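You operate a simulated robot arm through the tools that you are given. There is no shell and no other tool.

You are at the controls of a simulated robot arm. One attempt, no reset.

JOB
Chalk the hem line on the green lining at the depth on the yellow job ticket.
Fine: Clamp the lining down first. Set the slider, run the carriage across once, park it, then raise the clamp. Where these are worked on the way, their far stop is far enough and under half their travel is too little: chalk carriage.

It is judged by the outcome, as a careful person would: the job done as asked, and still so three seconds after it is handed in. It fails if anything else is knocked over, pushed out of place, dropped, spilled or broken.

ROBOT AND FRAMES
A 6-joint arm with a fingered hand, fixed in place. Base frame: the origin is at the foot of the arm, x ahead of it, y to its left, z up; the work surface is at about z = 0.956. Readings come in m, degrees, newtons and seconds.
With the tool pointing down near the work surface it reaches from about 0.2 to 0.78 m from the base axis. Its first joint turns from -166.0 to 166.0 degrees. Payload 4 kg.
The TCP is the grasp point between the finger pads, 0.026 m short of the fingertips. In the tool frame z runs along the fingers and y along their closing line. The gripper opens to 0.132 m. The gripper's body begins 0.073 m behind the TCP. The gripper is a hand of 5 fingers: y runs from the thumb to the fingers, the wrist lies at [0, 0, -0.239] in the tool frame, and closing takes about 1.5 s.
Orientation is told as [roll, pitch, yaw] about the base's x, y, z axes, in that order, counted from this pose: with the fingers straight down and closing along the base's y, the tool's x points along the base's -x, its y along +y and its z along -z.

CONTROLS
- The arm moves only by the tool arm_command. Its argument "deltas" is one flat list of numbers, 6 for each row, row after row: the shift along the tool's x, y, z in units of 30 mm (1.0 is 30 mm), then the turn, a rotation vector about the tool's x, y, z in units of 5 degrees (1.0 is 5 degrees). In form: [x, y, z, rx, ry, rz, x, y, z, rx, ry, rz, ...]. A call has 1 to 20 rows; each row shifts and turns the commanded pose from where the row before left it, along the tool's axes as they then stand. "fingers" is the finger opening in m, from 0 to 0.132, set as the call begins (left out, the last holds). A call with a number of a shift or a turn outside -1 to 1 is refused whole. Each row takes 0.2 s and may step no farther than 0.05 m and 8.6 degrees from the row before; otherwise, or with a gripper value out of range, the whole call is refused. A pose out of reach is approached as far as the arm can. The call stops where the force on the tool passes 40 N (or 10 N more than at its start, if that is more) or the arm is blocked; 0.2 s more then pass. Each finger travels about 0.045 m/s and halts on what it meets, pressing with about 23 N; the grip force reading is that of the motor and also rises with nothing between the fingers. The clock runs only during rows and for 0.2 s after the last one: add rows that do not move to give the fingers time. The reply holds the time, the measured pose of the TCP, the force on the tool along the base axes, the opening and the grip force, in the units named above and with some noise, with the torque about the TCP (base axes, N m) and any sound that the robot's microphone picked up, and new pictures: "show" is both (left out), scene, wrist or none.
- Cameras (640 x 400 px; columns grow to the right, rows downward): "scene" is fixed at [0.0527, -0.6516, 1.518]; the picture's right is [0.71, -0.71, 0.00], its down [-0.53, -0.52, -0.67] and it looks along [0.48, 0.47, -0.74] (base axes); focal length 268 px, centre (320, 200). "wrist" rides on the gripper at [0.084, 0.002, -0.097] in the tool frame; the picture's right is [-0.02, 1.00, 0.00], its down [-0.75, -0.01, -0.66] and it looks along [-0.66, -0.01, 0.75] (tool axes); focal length 270 px, centre (320, 200).
- set_fingers(finger1, finger2, finger3, finger4, thumb_bend): sets how far each is bent, from 0 (flat) to 1 (curled in); at 0.3 the hand is open as for a grip, at 0.7 the pads meet at the TCP. One left out holds its place. A second passes; each finger stops where it meets its share of the squeeze, and holds until it gets a number again. A gripper value or a shape takes the hand back. It gives what a move gives, with no picture; readings hold the bend of each and the force on the fingers (four entries, about 0 where the hand has none), thumb and palm.
- set_grasp(shape): the hand has 5 fingers and takes this shape, open, in about a second: jaw (thumb against the fingers, like two jaws); tri (thumb and two fingers); tip (a fingertip pinch); poke (one finger out to press); point (the index stretched); flat (the hand flat); cup (the hand cupped); fist (a fist). The gripper value then closes the fingers along that shape, each until it touches; the sizes above hold for jaw. It gives what a move gives, with no picture.
- locate(camera, pixels): for up to 12 pixels [column, row] of the newest picture of that camera ("zoom" is the newest enlarged one), the place [x, y, z] in the base frame of the surface seen there, good to about 0.003 m. No time passes.
- close_up(camera, box): a new picture of the part [left, top, right, bottom] of that camera's present view, enlarged. No time passes.
- close_job(): hands the job in; it is judged then, once.

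Unless the task says otherwise, let go and move clear before handing in.

The tools are called after ">>>" as name(argument=value, ...) on one line, values as JSON. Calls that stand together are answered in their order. arm_command: Moves the arm, as the interface text tells. Its arguments: {"type":"object","properties":{"deltas":{"type":"array"},"fingers":{"type":"number"},"show":{"type":"string","enum":["both","scene","wrist","none"]}},"required":["deltas"]} The other tools are called the same way: set_grasp (shape) gives the hand a shape; set_fingers (finger1, finger2, finger3, finger4, thumb_bend) moves the fingers one by one; locate (camera, pixels) gives the place of the surface under pixels of a picture; close_up (camera, box) takes an enlarged picture of a part of a camera's view; close_job () hands the job in.

At the start:

```text
time: 0.0
eef_pos: [0.3967, -0.2387, 1.2494]
ee_rot: [-0.1, 0.0, 0.0]
wrist_force: [-0.1, -0.1, 0.1]
ft_torque: [-0.03, 0.0, 0.01]
grip_width: 0.1319
grip_force: 0.1
shape: jaw
bend: [0.3, 0.3, 0.3, 0.3, 0.3]
finger forces: [0.1, 0.0, 0.0, 0.0, 0.0, 0.1]
```

scene: 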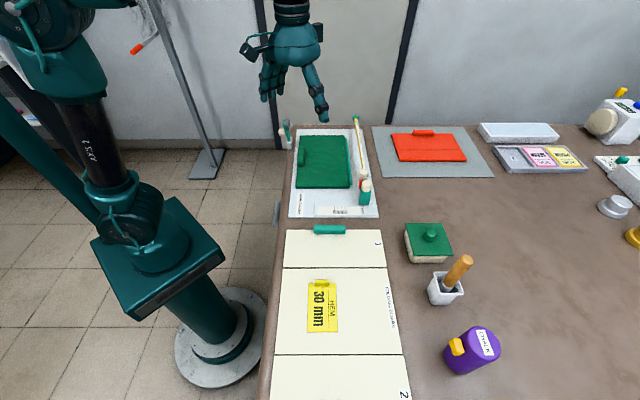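
wrist: 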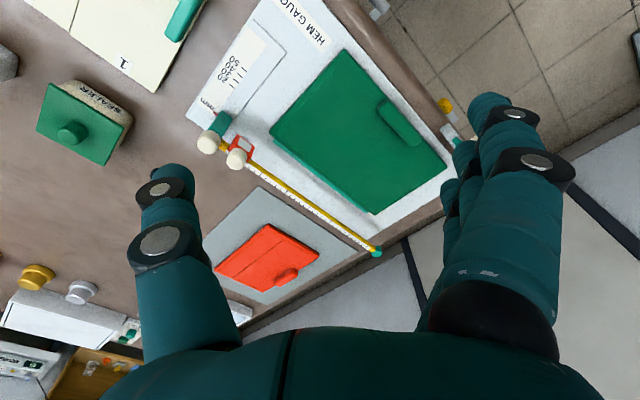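

The yellow ticket at scene (322,305) reads HEM 30 mm; the hem gauge with the green lining is around (330,170). I'll take close-ups of it before moving.

>>> close_up(camera="scene", box=[270, 110, 400, 225])

>>> close_up(camera="wrist", box=[180, 0, 480, 270])

>>> close_up(camera="scene", box=[270, 220, 420, 400])

```text
3.48 times, centred on (335, 168) of scene
```

zoom: 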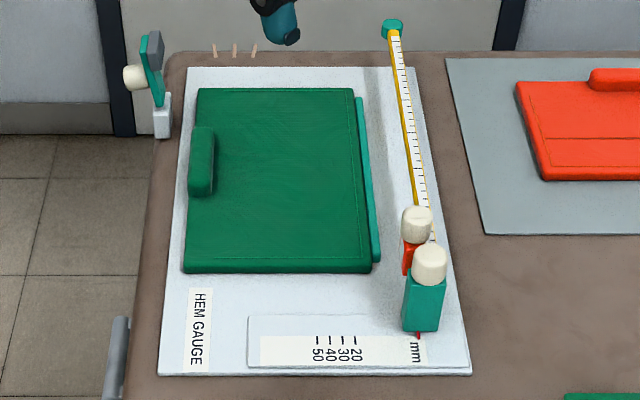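

```text
1.48 times, centred on (330, 135) of wrist
```

zoom: 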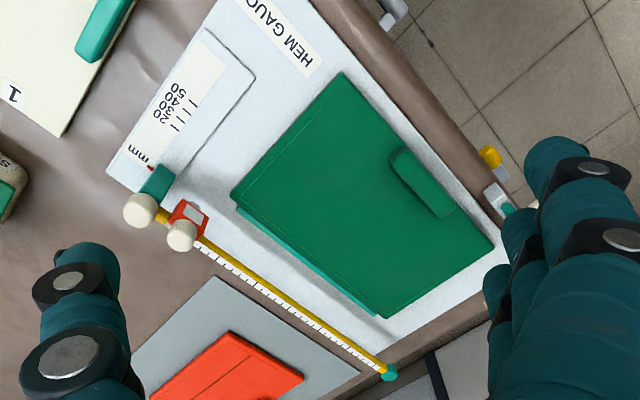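

```text
2.22 times, centred on (345, 310) of scene
```

zoom: 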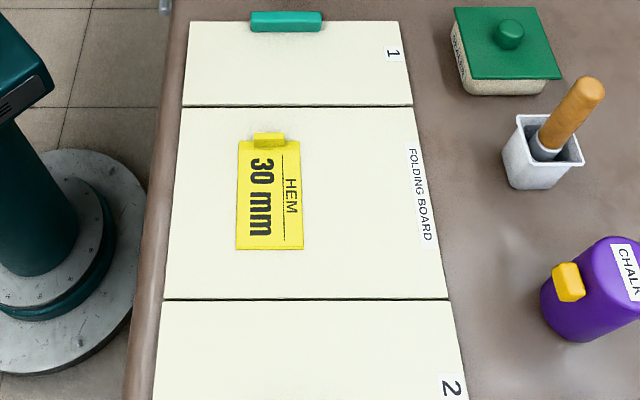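

The gauge has a rail with a teal carriage at zoom (425,290), a red slider at (412,255), a lever clamp at the left (150,90), and a scale 20–50. I'll find where these parts are in the base frame.

>>> locate(camera="scene", pixels=[[296, 187], [348, 187], [300, 140], [345, 140], [365, 185], [363, 198], [361, 175], [356, 118], [288, 125], [282, 131], [289, 135], [303, 155]])

>>> close_up(camera="scene", box=[320, 160, 384, 222])

>>> close_up(camera="scene", box=[272, 112, 312, 140])

>>> close_up(camera="wrist", box=[190, 20, 310, 180])

```text
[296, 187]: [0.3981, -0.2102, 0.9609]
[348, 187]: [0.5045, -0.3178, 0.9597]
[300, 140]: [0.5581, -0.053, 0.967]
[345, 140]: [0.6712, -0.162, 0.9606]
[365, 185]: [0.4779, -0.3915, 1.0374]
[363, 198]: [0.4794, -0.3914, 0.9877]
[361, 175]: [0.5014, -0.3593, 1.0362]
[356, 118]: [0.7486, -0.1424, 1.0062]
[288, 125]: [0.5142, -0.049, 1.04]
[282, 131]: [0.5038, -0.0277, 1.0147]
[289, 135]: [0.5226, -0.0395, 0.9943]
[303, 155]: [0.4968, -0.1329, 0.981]
```

```text
6.45 times, centred on (352, 191) of scene
```

zoom: 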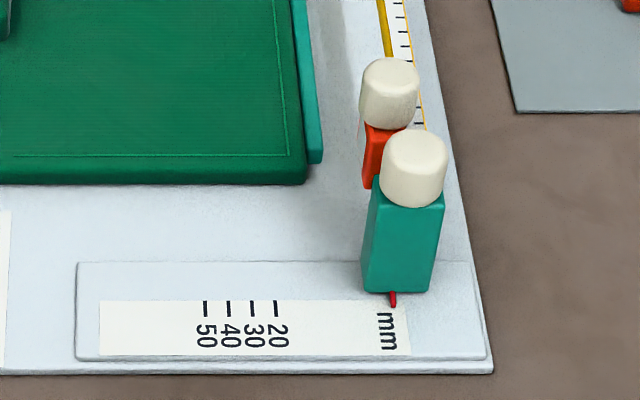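

```text
14.29 times, centred on (292, 126) of scene
```

zoom: 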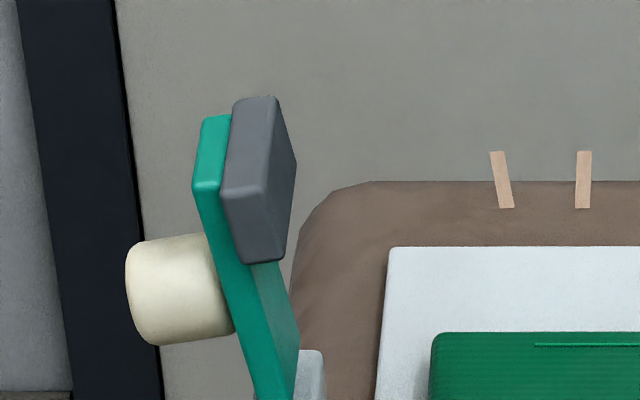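

```text
2.50 times, centred on (250, 100) of wrist
```

zoom: 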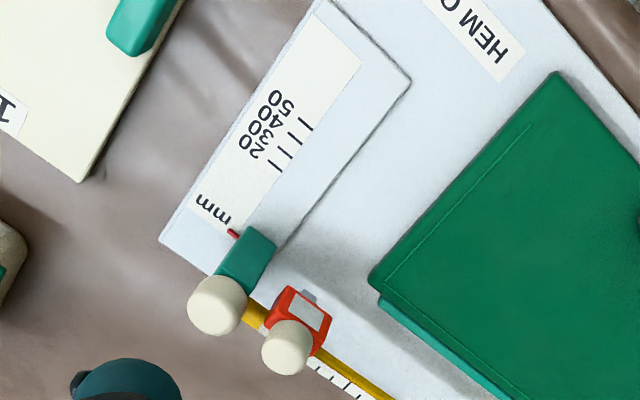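

The gauge axes sit at 45° to the base. The teal block with the red pointer (zoom 393,300) is the depth slider and the red piece is the chalk carriage. The clamp lever stands upright near (0.51,-0.04). I'll turn the hand 45° and hover over the clamp to see it better.

>>> arm_command(deltas=[0, 0, 0, 0, 0, 1, 0, 0, 0, 0, 0, 1, 0, 0, 0, 0, 0, 1, 0, 0, 0, 0, 0, 1, 0, 0, 0, 0, 0, 1, 0, 0, 0, 0, 0, 1, 0, 0, 0, 0, 0, 1, 0, 0, 0, 0, 0, 1, 0, 0, 0, 0, 0, 1, 0.25, 1, 0, 0, 0, 0, 0.25, 1, 0, 0, 0, 0, 0.25, 1, 0, 0, 0, 0, 0.25, 1, 0, 0, 0, 0, 0.25, 1, 0, 0, 0, 0, 0.25, 1, 0, 0, 0, 0, 0.25, 1, 0, 0, 0, 0, 0.25, 0.47, 0, 0, 0, 0])

```text
time: 3.6
eef_pos: [0.5125, -0.0372, 1.2511]
ee_rot: [0.1, 0.1, -45.0]
wrist_force: [-0.4, 0.5, 0.0]
ft_torque: [0.0, -0.02, 0.01]
grip_width: 0.1318
grip_force: 0.2
shape: jaw
bend: [0.3, 0.3, 0.3, 0.3, 0.3]
finger forces: [0.0, 0.0, 0.0, 0.0, 0.0, 0.1]
```

scene: 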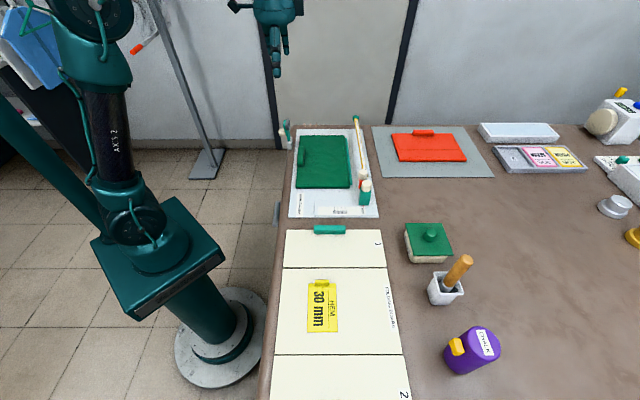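
wrist: 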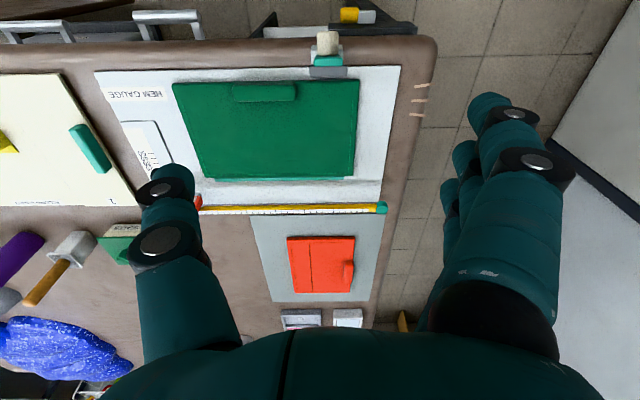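

The wrist view now shows the gauge square on, with the clamp at about (328,50). I'll zoom in on it.

>>> close_up(camera="wrist", box=[280, 15, 440, 120])

>>> close_up(camera="wrist", box=[100, 60, 420, 230])

>>> locate(camera="wrist", pixels=[[328, 38], [328, 48], [328, 62], [328, 73], [315, 73], [346, 73], [340, 52], [180, 84], [205, 176], [355, 176], [380, 208], [265, 92]])

>>> close_up(camera="scene", box=[272, 112, 312, 145])

```text
3.81 times, centred on (360, 68) of wrist
```

zoom: 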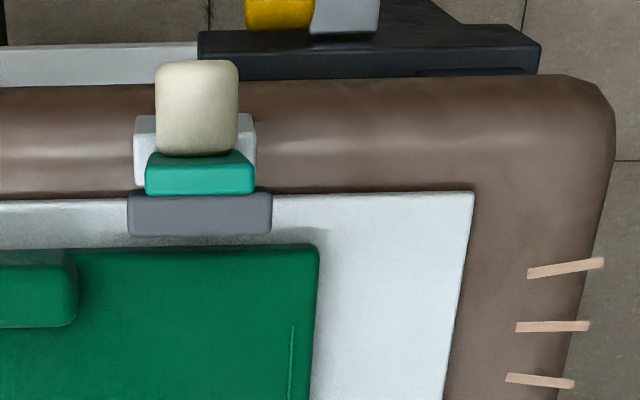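

```text
2.00 times, centred on (260, 145) of wrist
```

zoom: 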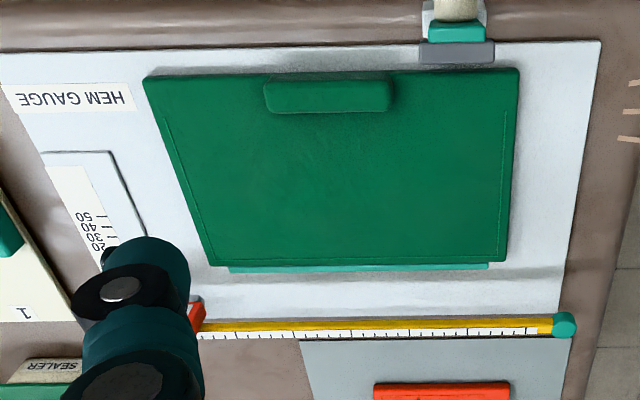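

```text
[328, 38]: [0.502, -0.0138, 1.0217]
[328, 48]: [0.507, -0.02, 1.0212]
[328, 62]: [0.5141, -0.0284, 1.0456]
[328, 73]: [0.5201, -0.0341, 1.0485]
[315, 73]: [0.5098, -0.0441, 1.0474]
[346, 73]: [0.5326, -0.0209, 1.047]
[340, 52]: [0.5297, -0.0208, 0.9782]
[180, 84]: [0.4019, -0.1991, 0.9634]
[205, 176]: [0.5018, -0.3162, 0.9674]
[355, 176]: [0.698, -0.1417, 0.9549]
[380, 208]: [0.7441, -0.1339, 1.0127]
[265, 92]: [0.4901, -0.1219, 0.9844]
```

```text
12.12 times, centred on (292, 128) of scene
```

zoom: 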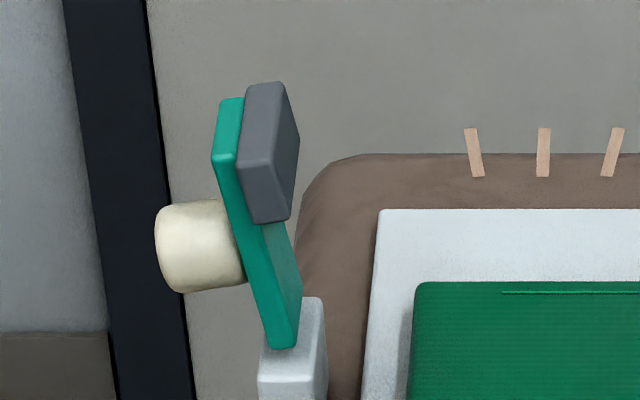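

The clamp lever leans slightly outward, with its knob tip near (0.502,-0.014,1.02) and the pad facing the lining. I'll try the poke shape and see where the fingertip ends up.

>>> set_grasp(shape="poke")

>>> arm_command(deltas=[0, 0, 0, 0, 0, 0])

>>> close_up(camera="scene", box=[220, 0, 340, 90])

```text
time: 4.5
eef_pos: [0.5126, -0.037, 1.2509]
ee_rot: [0.0, -0.1, -45.1]
wrist_force: [0.9, 0.5, 0.6]
ft_torque: [0.01, 0.01, 0.0]
grip_width: 0.0001
grip_force: 0.0
shape: poke
bend: [1.0, 1.0, 1.0, 1.0, 0.47]
finger forces: [0.1, 0.0, 0.1, 0.0, 0.0, 0.1]
```

```text
time: 4.9
eef_pos: [0.5133, -0.0378, 1.2508]
ee_rot: [-0.1, 0.0, -45.0]
wrist_force: [-0.3, -0.9, 0.1]
ft_torque: [0.0, 0.03, -0.04]
grip_width: 0.0
grip_force: 0.1
shape: poke
bend: [1.0, 1.0, 1.0, 1.0, 0.47]
finger forces: [0.0, 0.0, 0.1, 0.0, 0.1, 0.1]
```

scene: 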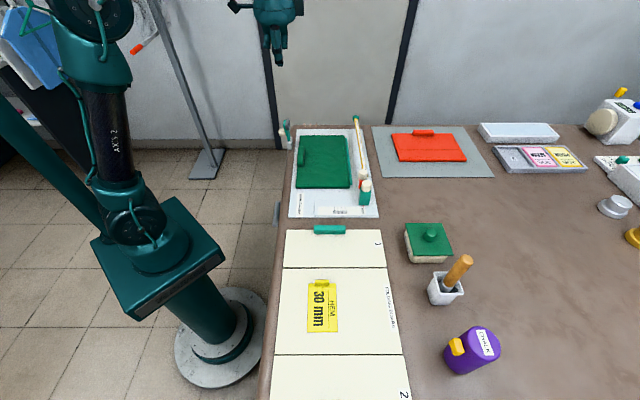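
wrist: 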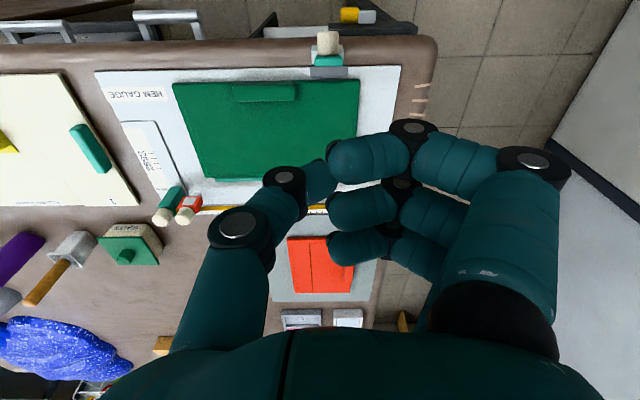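

```text
4.44 times, centred on (280, 45) of scene
```

zoom: 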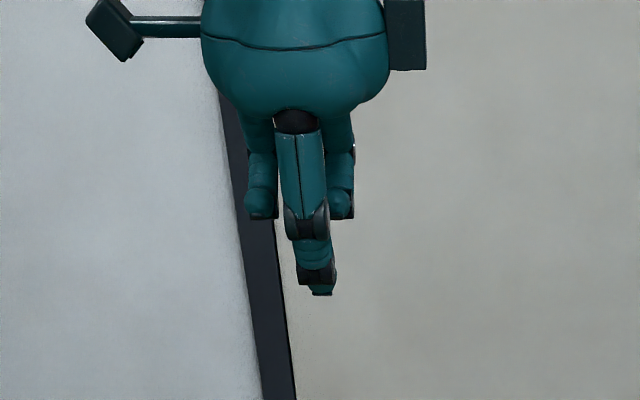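

In the poke shape the fingers are curled and the thumb ends close to them, at wrist (320,180). I'll try the point shape next to get a slimmer pusher.

>>> set_grasp(shape="point")

>>> arm_command(deltas=[0, 0, 0, 0, 0, 0])

>>> close_up(camera="scene", box=[220, 0, 340, 90])

>>> set_grasp(shape="tip")

>>> arm_command(deltas=[0, 0, 0, 0, 0, 0])

>>> close_up(camera="scene", box=[220, 0, 340, 90])

```text
time: 5.8
eef_pos: [0.5123, -0.0376, 1.2509]
ee_rot: [0.0, 0.0, -45.0]
wrist_force: [-0.9, 0.2, -0.1]
ft_torque: [-0.01, -0.02, 0.01]
grip_width: 0.1262
grip_force: 0.0
shape: point
bend: [0.28, 1.0, 1.0, 1.0, 0.55]
finger forces: [0.0, 0.0, 0.1, 0.0, 0.0, 0.0]
```

```text
time: 6.2
eef_pos: [0.514, -0.0378, 1.2519]
ee_rot: [-0.1, 0.0, -45.0]
wrist_force: [-0.2, -0.8, -0.1]
ft_torque: [0.02, 0.01, -0.01]
grip_width: 0.1262
grip_force: 0.1
shape: point
bend: [0.28, 1.0, 1.0, 1.0, 0.55]
finger forces: [0.0, 0.0, 0.0, 0.0, 0.1, 0.1]
```

scene: 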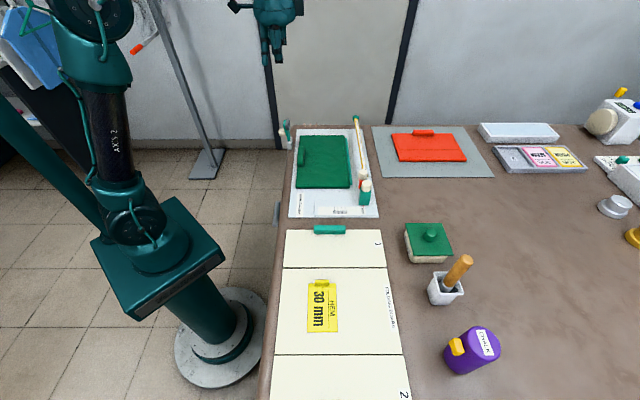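
wrist: 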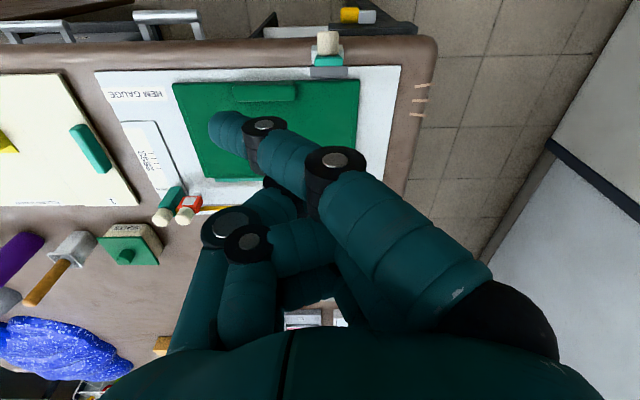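

```text
4.44 times, centred on (280, 45) of scene
```

zoom: 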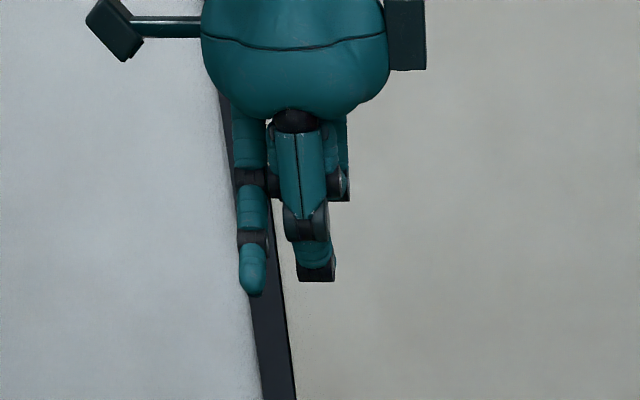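

```text
time: 7.1
eef_pos: [0.5127, -0.0369, 1.2506]
ee_rot: [-0.1, 0.0, -44.9]
wrist_force: [1.0, -0.5, 0.1]
ft_torque: [-0.01, 0.0, 0.01]
grip_width: 0.132
grip_force: 0.0
shape: tip
bend: [0.0, 0.3, 0.3, 0.0, 0.3]
finger forces: [0.1, 0.1, 0.0, 0.0, 0.1, 0.1]
```

```text
time: 7.5
eef_pos: [0.5124, -0.0378, 1.2522]
ee_rot: [0.0, 0.0, -45.0]
wrist_force: [0.7, -0.4, -0.1]
ft_torque: [-0.02, 0.01, 0.03]
grip_width: 0.1319
grip_force: 0.1
shape: tip
bend: [0.0, 0.3, 0.3, 0.0, 0.3]
finger forces: [0.0, 0.0, 0.0, 0.1, 0.0, 0.0]
```

scene: 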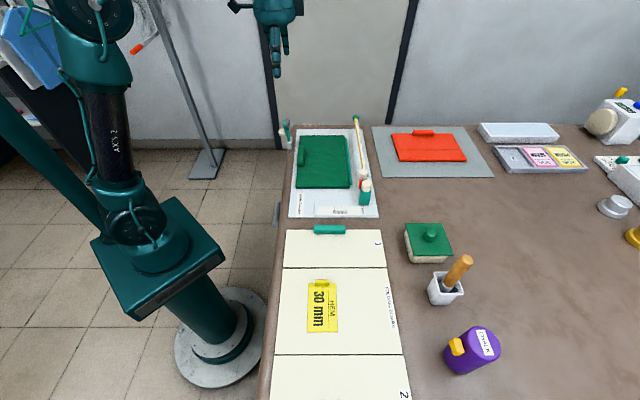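
wrist: 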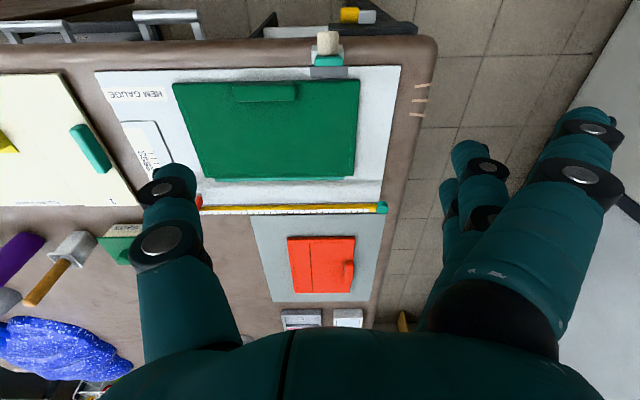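

```text
4.44 times, centred on (280, 45) of scene
```

zoom: 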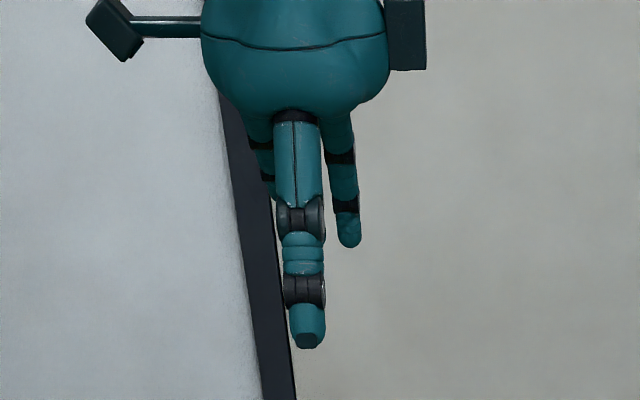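

The tip shape uses the middle two fingers and thumb, and point uses the index. For a sturdy push I'll use a closed jaw, positioned outside the clamp (on the −v side) at knob height.

>>> set_grasp(shape="jaw")

>>> arm_command(deltas=[1, 0.14, 0, 0, 0, 0, 1, 0, 0, 0, 0, 0, 1, 0, 0, 0, 0, 0, 0, 0, 1, 0, 0, 0, 0, 0, 1, 0, 0, 0, 0, 0, 1, 0, 0, 0, 0, 0, 1, 0, 0, 0, 0, 0, 1, 0, 0, 0, 0, 0, 1, 0, 0, 0, 0, 0, 1, 0, 0, 0], fingers=0)

>>> close_up(camera="scene", box=[230, 60, 350, 150])

```text
time: 8.4
eef_pos: [0.5113, -0.0364, 1.2516]
ee_rot: [0.0, 0.0, -45.0]
wrist_force: [-0.7, 0.2, -0.3]
ft_torque: [-0.02, 0.05, 0.0]
grip_width: 0.1319
grip_force: 0.0
shape: jaw
bend: [0.3, 0.3, 0.3, 0.3, 0.3]
finger forces: [0.1, 0.0, 0.0, 0.0, 0.1, 0.0]
```

```text
time: 10.6
eef_pos: [0.4507, 0.0295, 1.0395]
ee_rot: [0.1, 0.0, -45.0]
wrist_force: [0.0, -0.1, -0.9]
ft_torque: [0.05, 0.01, 0.0]
grip_width: 0.0
grip_force: 22.7
shape: jaw
bend: [0.66, 0.6, 0.6, 0.66, 0.66]
finger forces: [0.1, 0.0, 0.0, 0.0, 0.0, 0.0]
```

scene: 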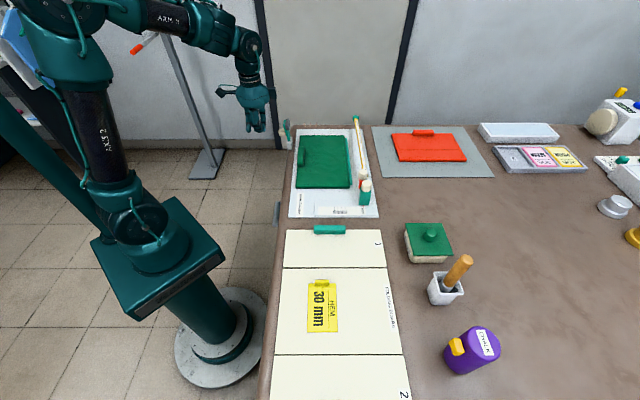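
wrist: 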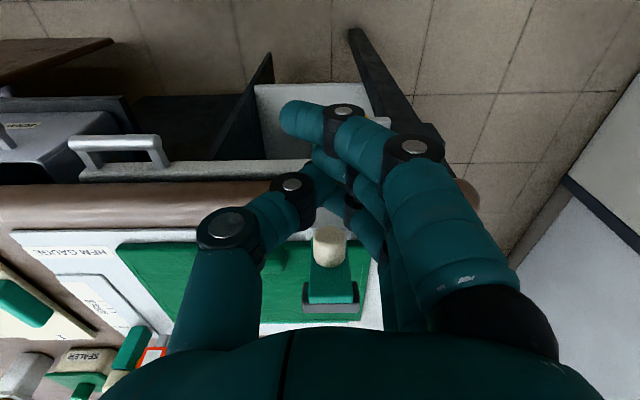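

```text
4.44 times, centred on (290, 105) of scene
```

zoom: 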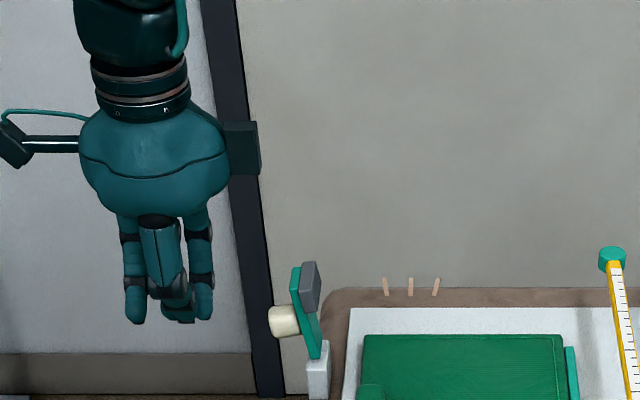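

The closed fingers' leading edge at zoom (213,300) is about 33 mm from the knob end at (268,320), with the fingertips level with the knob. I'll lower slightly and push toward the lining in steps.

>>> arm_command(deltas=[-0.5, 0, 0.25, 0, 0, 0, -0.4, 0, 0, 0, 0, 0, -0.3, 0, 0, 0, 0, 0, -0.3, 0, 0, 0, 0, 0, -0.3, 0, 0, 0, 0, 0, -0.3, 0, 0, 0, 0, 0])

>>> close_up(camera="scene", box=[230, 60, 350, 150])

```text
time: 12.0
eef_pos: [0.4925, -0.012, 1.0342]
ee_rot: [0.1, 0.1, -44.7]
wrist_force: [-9.4, 0.5, 14.5]
ft_torque: [-0.11, -0.09, -0.1]
grip_width: 0.0001
grip_force: 23.4
shape: jaw
bend: [0.66, 0.6, 0.62, 0.7, 0.66]
finger forces: [0.1, 0.0, 0.0, 10.5, 0.0, 0.0]
stopped in row 6: the force on the tool passed its limit at 46 N (the readings are from after the stop); the commanded pose is now the measured one
```

scene: 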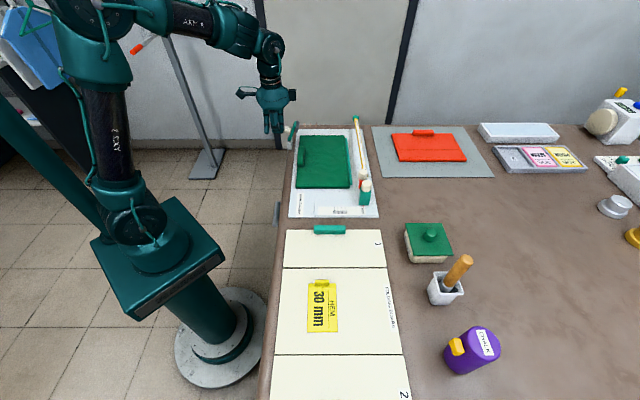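
wrist: 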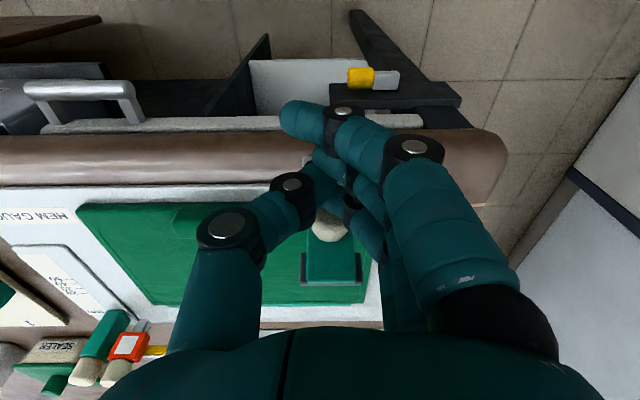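

```text
4.44 times, centred on (290, 105) of scene
```

zoom: 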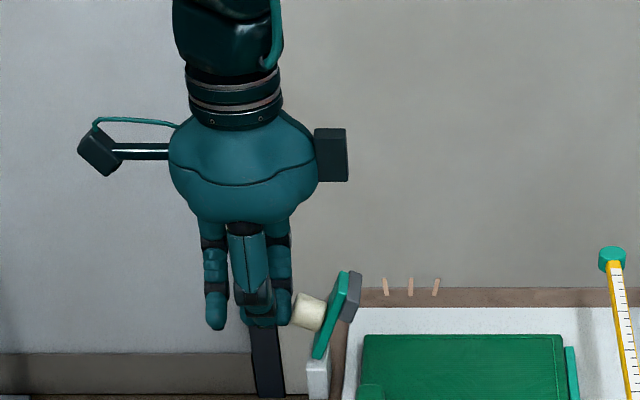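

The lever has swung past vertical toward the lining and holds there, with the knob at zoom (310,310). I'll back off, rise a little and keep pushing higher up.

>>> arm_command(deltas=[0.4, 0, 0, 0, 0, 0, 0, 0, -0.9, 0, 0, 0, -0.4, 0, 0, 0, 0, 0, -0.3, 0, 0, 0, 0, 0, -0.3, 0, 0, 0, 0, 0, -0.3, 0, 0, 0, 0, 0, -0.3, 0, 0, 0, 0, 0], show="scene")

>>> close_up(camera="scene", box=[230, 60, 350, 150])

```text
time: 13.6
eef_pos: [0.517, -0.0373, 1.0613]
ee_rot: [0.0, 0.1, -44.7]
wrist_force: [-0.6, -0.4, 0.7]
ft_torque: [0.02, 0.0, -0.03]
grip_width: 0.0
grip_force: 23.6
shape: jaw
bend: [0.66, 0.6, 0.61, 0.66, 0.66]
finger forces: [0.0, 0.1, 0.0, 0.0, 0.0, 0.1]
```

scene: 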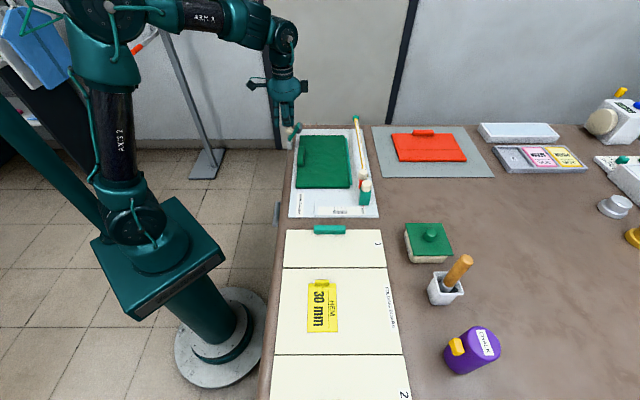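

```text
4.44 times, centred on (290, 105) of scene
```

zoom: 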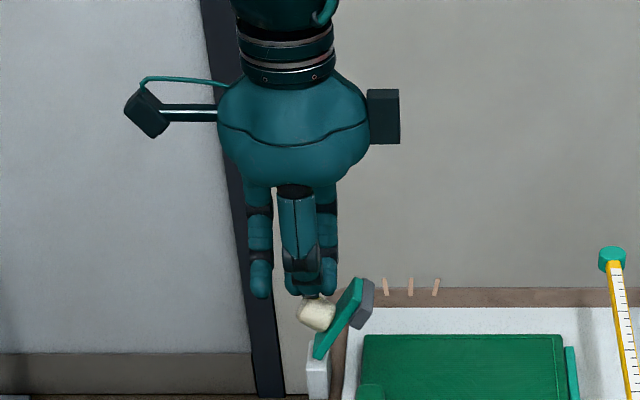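

The lever is now about 40° over, with the fingers resting at the knob's top near zoom (317,300). I'll keep pushing +v, then press down.

>>> arm_command(deltas=[-0.3, 0, 0, 0, 0, 0, -0.3, 0, 0, 0, 0, 0, -0.3, 0, 0.1, 0, 0, 0, -0.3, 0, 0.1, 0, 0, 0], show="scene")

>>> close_up(camera="scene", box=[230, 60, 350, 150])

```text
time: 14.6
eef_pos: [0.5447, -0.0637, 1.0539]
ee_rot: [-0.1, 0.0, -44.8]
wrist_force: [-0.7, -0.9, 1.2]
ft_torque: [0.01, 0.0, 0.02]
grip_width: 0.0
grip_force: 23.6
shape: jaw
bend: [0.66, 0.61, 0.61, 0.66, 0.66]
finger forces: [0.0, 0.0, 0.0, 0.0, 0.0, 0.1]
```

scene: 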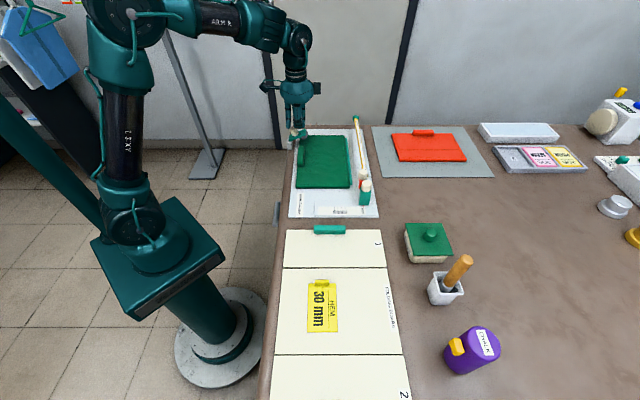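

```text
4.44 times, centred on (290, 105) of scene
```

zoom: 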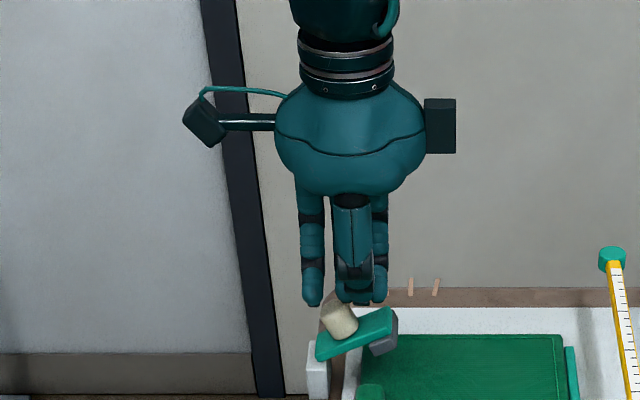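

The lever is about 65° over, with the knob at zoom (340,320) under the fingers. I'll press straight down.

>>> arm_command(deltas=[-0.2, 0, 0.2, 0, 0, 0, 0, 0, 0.2, 0, 0, 0, 0, 0, 0.2, 0, 0, 0, 0, 0, 0.2, 0, 0, 0, 0, 0, 0.2, 0, 0, 0, 0, 0, 0.2, 0, 0, 0, 0, 0, 0.2, 0, 0, 0], show="scene")

>>> close_up(camera="scene", box=[230, 60, 350, 150])

```text
time: 15.5
eef_pos: [0.5493, -0.0659, 1.0386]
ee_rot: [0.4, -0.4, -44.6]
wrist_force: [-2.9, 1.8, 15.2]
ft_torque: [0.19, 0.28, 0.06]
grip_width: 0.0
grip_force: 23.0
shape: jaw
bend: [0.66, 0.66, 0.61, 0.66, 0.67]
finger forces: [0.0, 0.1, 0.0, 0.1, 0.0, 0.0]
stopped in row 4: the force on the tool passed its limit at 47 N (the readings are from after the stop); the commanded pose is now the measured one
```

scene: 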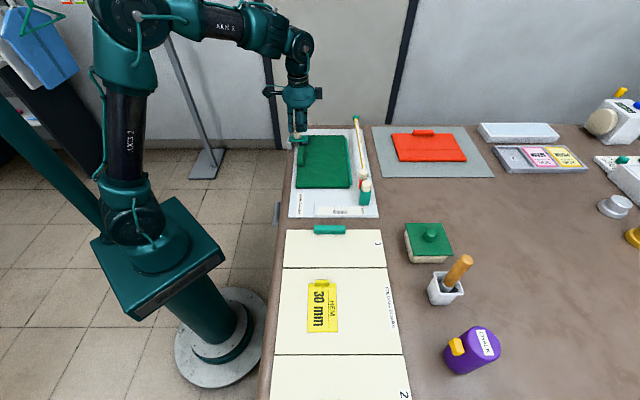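

```text
4.44 times, centred on (290, 105) of scene
```

zoom: 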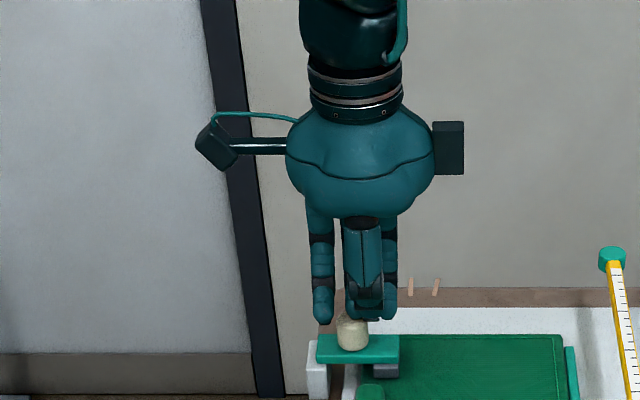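

The lever is now horizontal, with its pad at zoom (385,370) over the lining. I'll lift off and check that it is fully down.

>>> arm_command(deltas=[0, 0, -1, 0, 0, 0, 0, 0, -1, 0, 0, 0, 0, 0, -1, 0, 0, 0, 0, 0, -1, 0, 0, 0])

>>> close_up(camera="scene", box=[275, 115, 325, 150])

>>> close_up(camera="wrist", box=[200, 60, 420, 220])

```text
time: 16.5
eef_pos: [0.5463, -0.0663, 1.1576]
ee_rot: [0.2, -0.3, -44.7]
wrist_force: [0.1, -1.1, -0.5]
ft_torque: [-0.01, 0.02, 0.02]
grip_width: 0.0001
grip_force: 22.5
shape: jaw
bend: [0.66, 0.61, 0.61, 0.66, 0.67]
finger forces: [0.0, 0.1, 0.1, 0.0, 0.0, 0.1]
```

scene: 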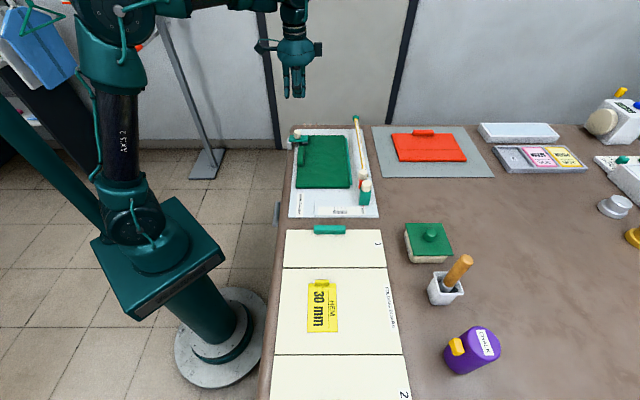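
wrist: 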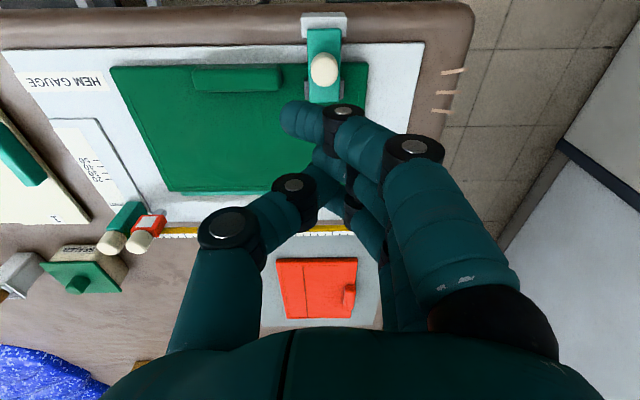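

```text
11.43 times, centred on (300, 132) of scene
```

zoom: 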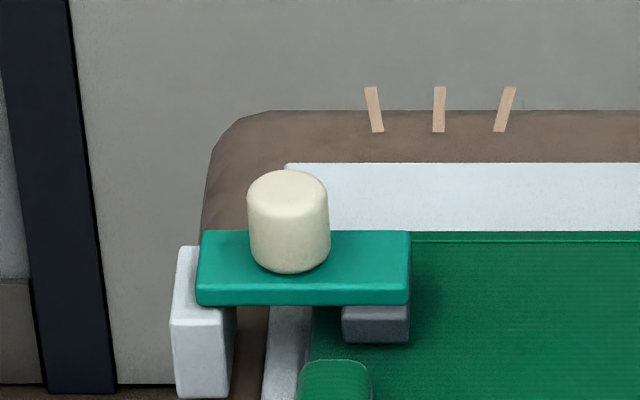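

```text
2.50 times, centred on (310, 140) of wrist
```

zoom: 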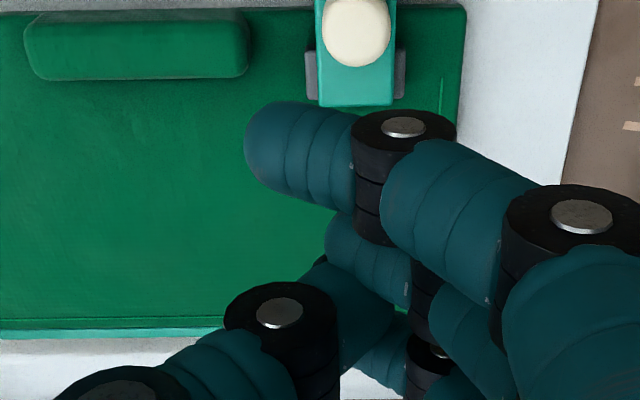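

The clamp looks seated. I'll check heights at its arm, pad and lining, and locate the slider and scale marks as well.

>>> locate(camera="scene", pixels=[[304.8, 136.5], [305, 143.3], [304.8, 145.5], [310, 145], [300, 131], [293, 138], [300, 136]])

>>> close_up(camera="wrist", box=[50, 110, 190, 260])

>>> close_up(camera="scene", box=[320, 160, 384, 222])

>>> locate(camera="zoom", pixels=[[276, 308], [253, 308], [229, 308], [205, 308], [393, 300], [300, 180], [404, 240], [413, 170], [413, 140], [388, 90], [378, 160], [404, 280]])

```text
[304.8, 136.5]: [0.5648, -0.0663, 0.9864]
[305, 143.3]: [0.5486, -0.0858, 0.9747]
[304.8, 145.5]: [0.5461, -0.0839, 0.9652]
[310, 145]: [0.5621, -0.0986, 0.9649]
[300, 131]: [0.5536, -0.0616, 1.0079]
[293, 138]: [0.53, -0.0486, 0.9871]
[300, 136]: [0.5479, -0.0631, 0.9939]
```

```text
2.67 times, centred on (120, 185) of wrist
```

zoom: 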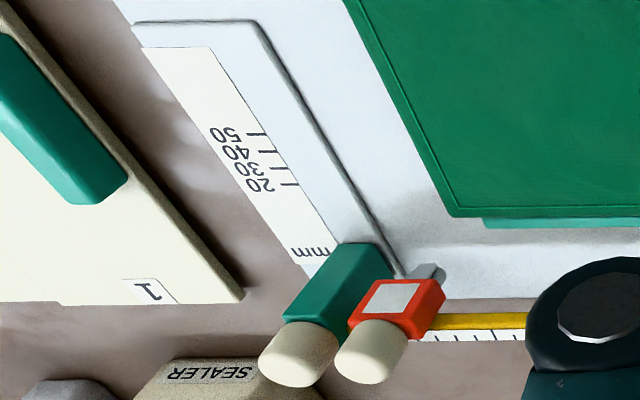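

```text
6.45 times, centred on (352, 191) of scene
```

zoom: 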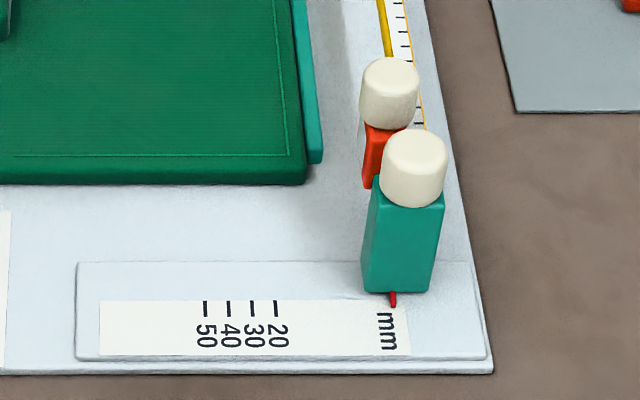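

```text
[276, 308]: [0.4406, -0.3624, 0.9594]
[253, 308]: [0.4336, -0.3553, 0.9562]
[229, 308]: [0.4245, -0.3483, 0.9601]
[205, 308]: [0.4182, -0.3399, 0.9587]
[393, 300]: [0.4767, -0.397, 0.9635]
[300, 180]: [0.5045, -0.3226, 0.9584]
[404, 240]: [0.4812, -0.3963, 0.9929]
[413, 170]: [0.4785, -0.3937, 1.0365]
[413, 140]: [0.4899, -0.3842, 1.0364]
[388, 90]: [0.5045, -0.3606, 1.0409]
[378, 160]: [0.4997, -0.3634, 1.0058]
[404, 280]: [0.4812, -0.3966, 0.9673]
```

The clamp is down: its arm is level at z≈0.987 and the pad touches the lining at z≈0.967. The 30 mm mark is at v≈0.557 and the pointer at v≈0.618, so the slider needs to move about 60 mm toward the lining. I'll rise and turn the hand 90° so it closes across the rail.

>>> arm_command(deltas=[0, 0, -1, 0, 0, 0, 0, 0, -0.5, 0, 0, 0, 0, 0, 0, 0, 0, -1, 0, 0, 0, 0, 0, -1, 0, 0, 0, 0, 0, -1, 0, 0, 0, 0, 0, -1, 0, 0, 0, 0, 0, -1, 0, 0, 0, 0, 0, -1, 0, 0, 0, 0, 0, -1, 0, 0, 0, 0, 0, -1, 0, 0, 0, 0, 0, -1, 0, 0, 0, 0, 0, -1, 0, 0, 0, 0, 0, -1, 0, 0, 0, 0, 0, -1, 0, 0, 0, 0, 0, -1, 0, 0, 0, 0, 0, -1, 0, 0, 0, 0, 0, -1, 0, 0, 0, 0, 0, -1, 0, 0, 0, 0, 0, -1, 0, 0, 0, 0, 0, -1], show="none")

>>> set_fingers(finger1=1, finger2=0.3, finger3=0.3, finger4=1, thumb_bend=0.3)

>>> arm_command(deltas=[0.948, -0.613, 0, 0, 0, 0, 0.948, -0.613, 0, 0, 0, 0, 0.948, -0.613, 0, 0, 0, 0, 0.948, -0.613, 0, 0, 0, 0, 0.948, -0.613, 0, 0, 0, 0, 0.948, -0.613, 0, 0, 0, 0, 0.948, -0.613, 0, 0, 0, 0, 0.948, -0.613, 0, 0, 0, 0, 0.948, -0.613, 0, 0, 0, 0, 0.948, -0.613, 0, 0, 0, 0])

```text
time: 20.7
eef_pos: [0.5478, -0.0677, 1.2018]
ee_rot: [-0.3, -0.4, 45.4]
wrist_force: [0.4, 0.3, -0.9]
ft_torque: [0.02, -0.07, 0.02]
grip_width: 0.0
grip_force: 23.0
shape: jaw
bend: [0.66, 0.61, 0.61, 0.66, 0.67]
finger forces: [0.0, 0.0, 0.0, 0.0, 0.0, 0.0]
```

```text
time: 21.7
eef_pos: [0.5486, -0.0672, 1.2021]
ee_rot: [-0.3, -0.3, 45.4]
wrist_force: [0.3, -0.2, -0.9]
ft_torque: [0.01, 0.0, 0.02]
grip_width: 0.0644
grip_force: 0.0
shape: fingers
bend: [1.0, 0.3, 0.3, 1.0, 0.3]
finger forces: [0.0, 0.1, 0.1, 0.0, 0.0, 0.0]
```

```text
time: 23.9
eef_pos: [0.4796, -0.3962, 1.2001]
ee_rot: [-0.4, 0.3, 45.3]
wrist_force: [-0.4, -0.2, 1.1]
ft_torque: [0.01, 0.01, 0.01]
grip_width: 0.0645
grip_force: 0.1
shape: fingers
bend: [1.0, 0.3, 0.3, 1.0, 0.3]
finger forces: [0.1, 0.0, 0.0, 0.0, 0.0, 0.1]
```

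scene: 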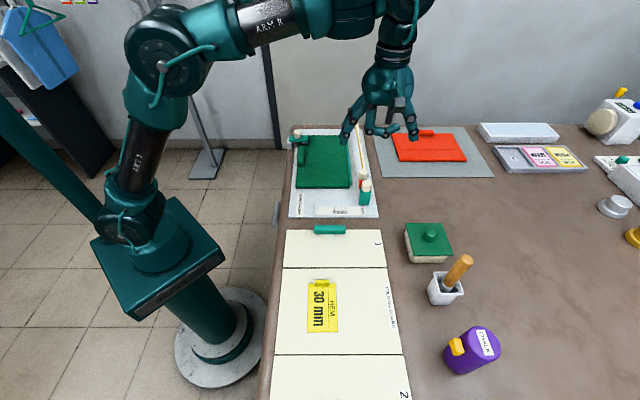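
wrist: 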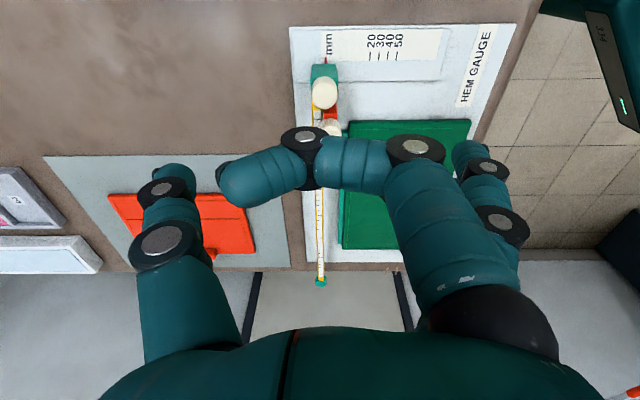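

The hand is turned square to the rail, with the curled index at wrist (245,185). I'll locate the fingertips and knobs to check clearances before going down.

>>> locate(camera="wrist", pixels=[[235, 195], [235, 170], [345, 160], [305, 130], [175, 172], [468, 150], [325, 85], [325, 98], [332, 128], [322, 72], [324, 60], [320, 280]])

>>> close_up(camera="wrist", box=[270, 20, 450, 140])

>>> close_up(camera="scene", box=[320, 60, 450, 150])

>>> locate(camera="zoom", pixels=[[130, 380], [240, 365], [380, 365], [470, 390], [340, 320], [310, 280]])

```text
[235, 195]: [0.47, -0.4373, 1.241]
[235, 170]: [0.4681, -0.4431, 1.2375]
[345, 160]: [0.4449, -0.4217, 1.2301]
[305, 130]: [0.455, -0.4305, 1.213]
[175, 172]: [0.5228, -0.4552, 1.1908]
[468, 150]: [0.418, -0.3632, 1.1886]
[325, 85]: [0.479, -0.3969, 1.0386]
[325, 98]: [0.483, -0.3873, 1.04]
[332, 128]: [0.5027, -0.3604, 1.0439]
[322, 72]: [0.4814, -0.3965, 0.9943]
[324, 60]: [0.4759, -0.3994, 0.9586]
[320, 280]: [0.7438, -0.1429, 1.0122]
```

```text
3.33 times, centred on (360, 80) of wrist
```

zoom: 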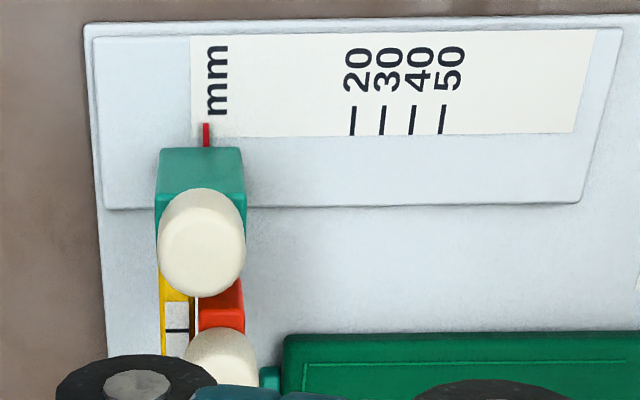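

```text
4.44 times, centred on (385, 105) of scene
```

zoom: 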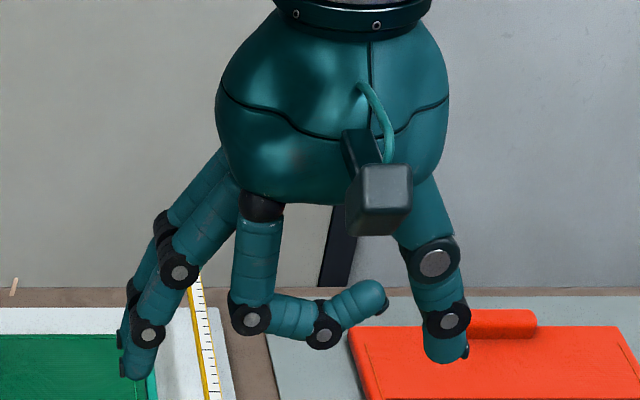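

```text
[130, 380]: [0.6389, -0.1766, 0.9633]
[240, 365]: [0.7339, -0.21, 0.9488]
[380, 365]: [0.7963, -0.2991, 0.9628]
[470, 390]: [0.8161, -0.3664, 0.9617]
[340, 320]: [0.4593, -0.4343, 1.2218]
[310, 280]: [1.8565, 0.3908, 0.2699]
```

Curled fingers sit at TCP height and would foul the carriage knob, so I'll keep fingers 1 and 4 open at 0.3 and grip with fingers 2, 3 and the thumb. The slider knob top is at about u=0.063, v=0.617, z=1.04. Descending now.

>>> set_fingers(finger1=0.3, finger2=0.3, finger3=0.3, finger4=0.3, thumb_bend=0.3)

>>> arm_command(deltas=[0, 0.08, 0.9, 0, 0, 0, 0, 0, 0.9, 0, 0, 0, 0, 0, 0.9, 0, 0, 0, 0, 0, 0.9, 0, 0, 0, 0, 0, 0.7, 0, 0, 0, 0, 0, 0.6, 0, 0, 0, 0, 0, 0.5, 0, 0, 0])

>>> close_up(camera="scene", box=[300, 110, 430, 220])

>>> close_up(camera="wrist", box=[200, 80, 440, 260])

```text
time: 24.9
eef_pos: [0.4807, -0.3964, 1.2006]
ee_rot: [-0.4, 0.3, 45.3]
wrist_force: [-0.8, 0.8, -0.5]
ft_torque: [0.01, -0.01, 0.0]
grip_width: 0.1383
grip_force: 0.1
shape: fingers
bend: [0.3, 0.3, 0.3, 0.3, 0.3]
finger forces: [0.0, 0.0, 0.0, 0.0, 0.0, 0.0]
```

```text
time: 26.5
eef_pos: [0.4898, -0.3865, 1.0425]
ee_rot: [-0.3, -1.0, 44.9]
wrist_force: [0.9, 0.0, 1.2]
ft_torque: [-0.02, 0.01, 0.0]
grip_width: 0.1383
grip_force: 0.1
shape: fingers
bend: [0.3, 0.3, 0.3, 0.3, 0.3]
finger forces: [0.0, 0.0, 0.1, 0.0, 0.0, 0.0]
out of reach, approached as far as the arm can: row 5, 6, 7
```

scene: 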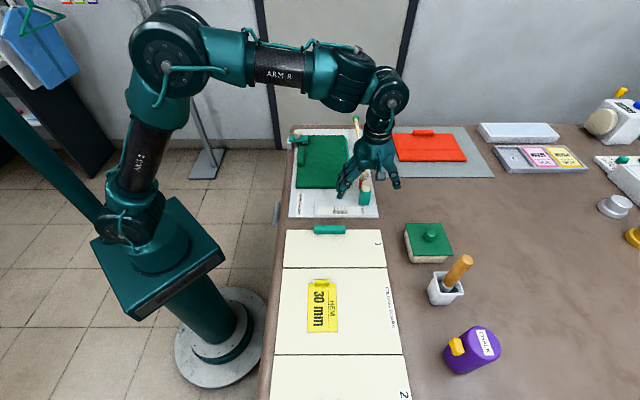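
wrist: 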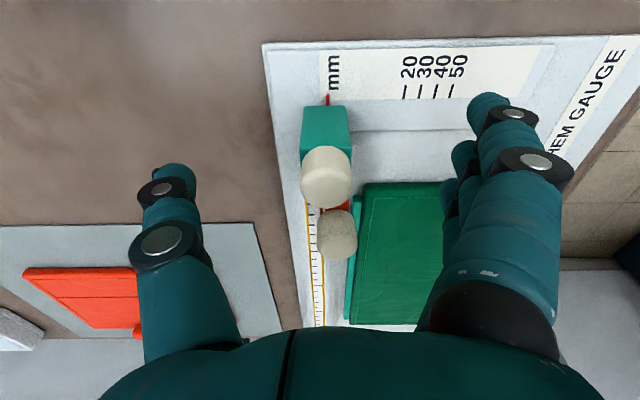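

```text
3.64 times, centred on (365, 165) of scene
```

zoom: 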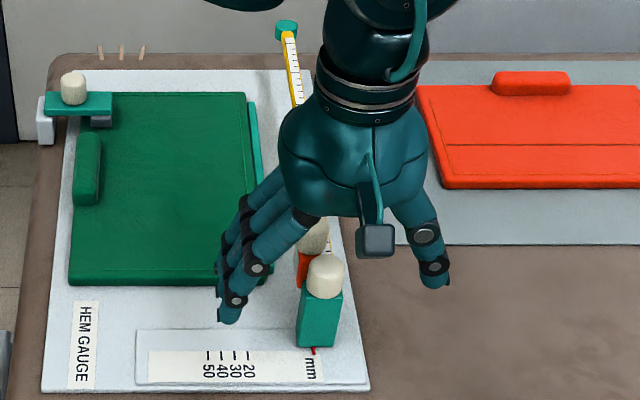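

```text
2.22 times, centred on (320, 170) of wrist
```

zoom: 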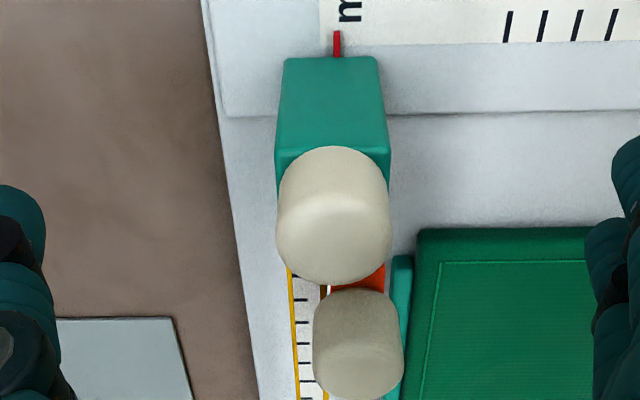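

The hand straddles the slider knob, but the arm reported out of reach and drifted about 14 mm toward +u, to u=0.073. I'll nudge back toward −u and see whether it follows.

>>> arm_command(deltas=[0.2, 0, 0, 0, 0, 0, 0.2, 0, 0, 0, 0, 0], show="none")

```text
time: 27.1
eef_pos: [0.4894, -0.3897, 1.0454]
ee_rot: [-0.1, -1.1, 44.9]
wrist_force: [0.9, 0.5, -0.7]
ft_torque: [-0.02, 0.01, -0.02]
grip_width: 0.1385
grip_force: 0.1
shape: fingers
bend: [0.3, 0.3, 0.3, 0.3, 0.3]
finger forces: [0.1, 0.1, 0.0, 0.1, 0.0, 0.0]
out of reach, approached as far as the arm can: row 1, 2
```

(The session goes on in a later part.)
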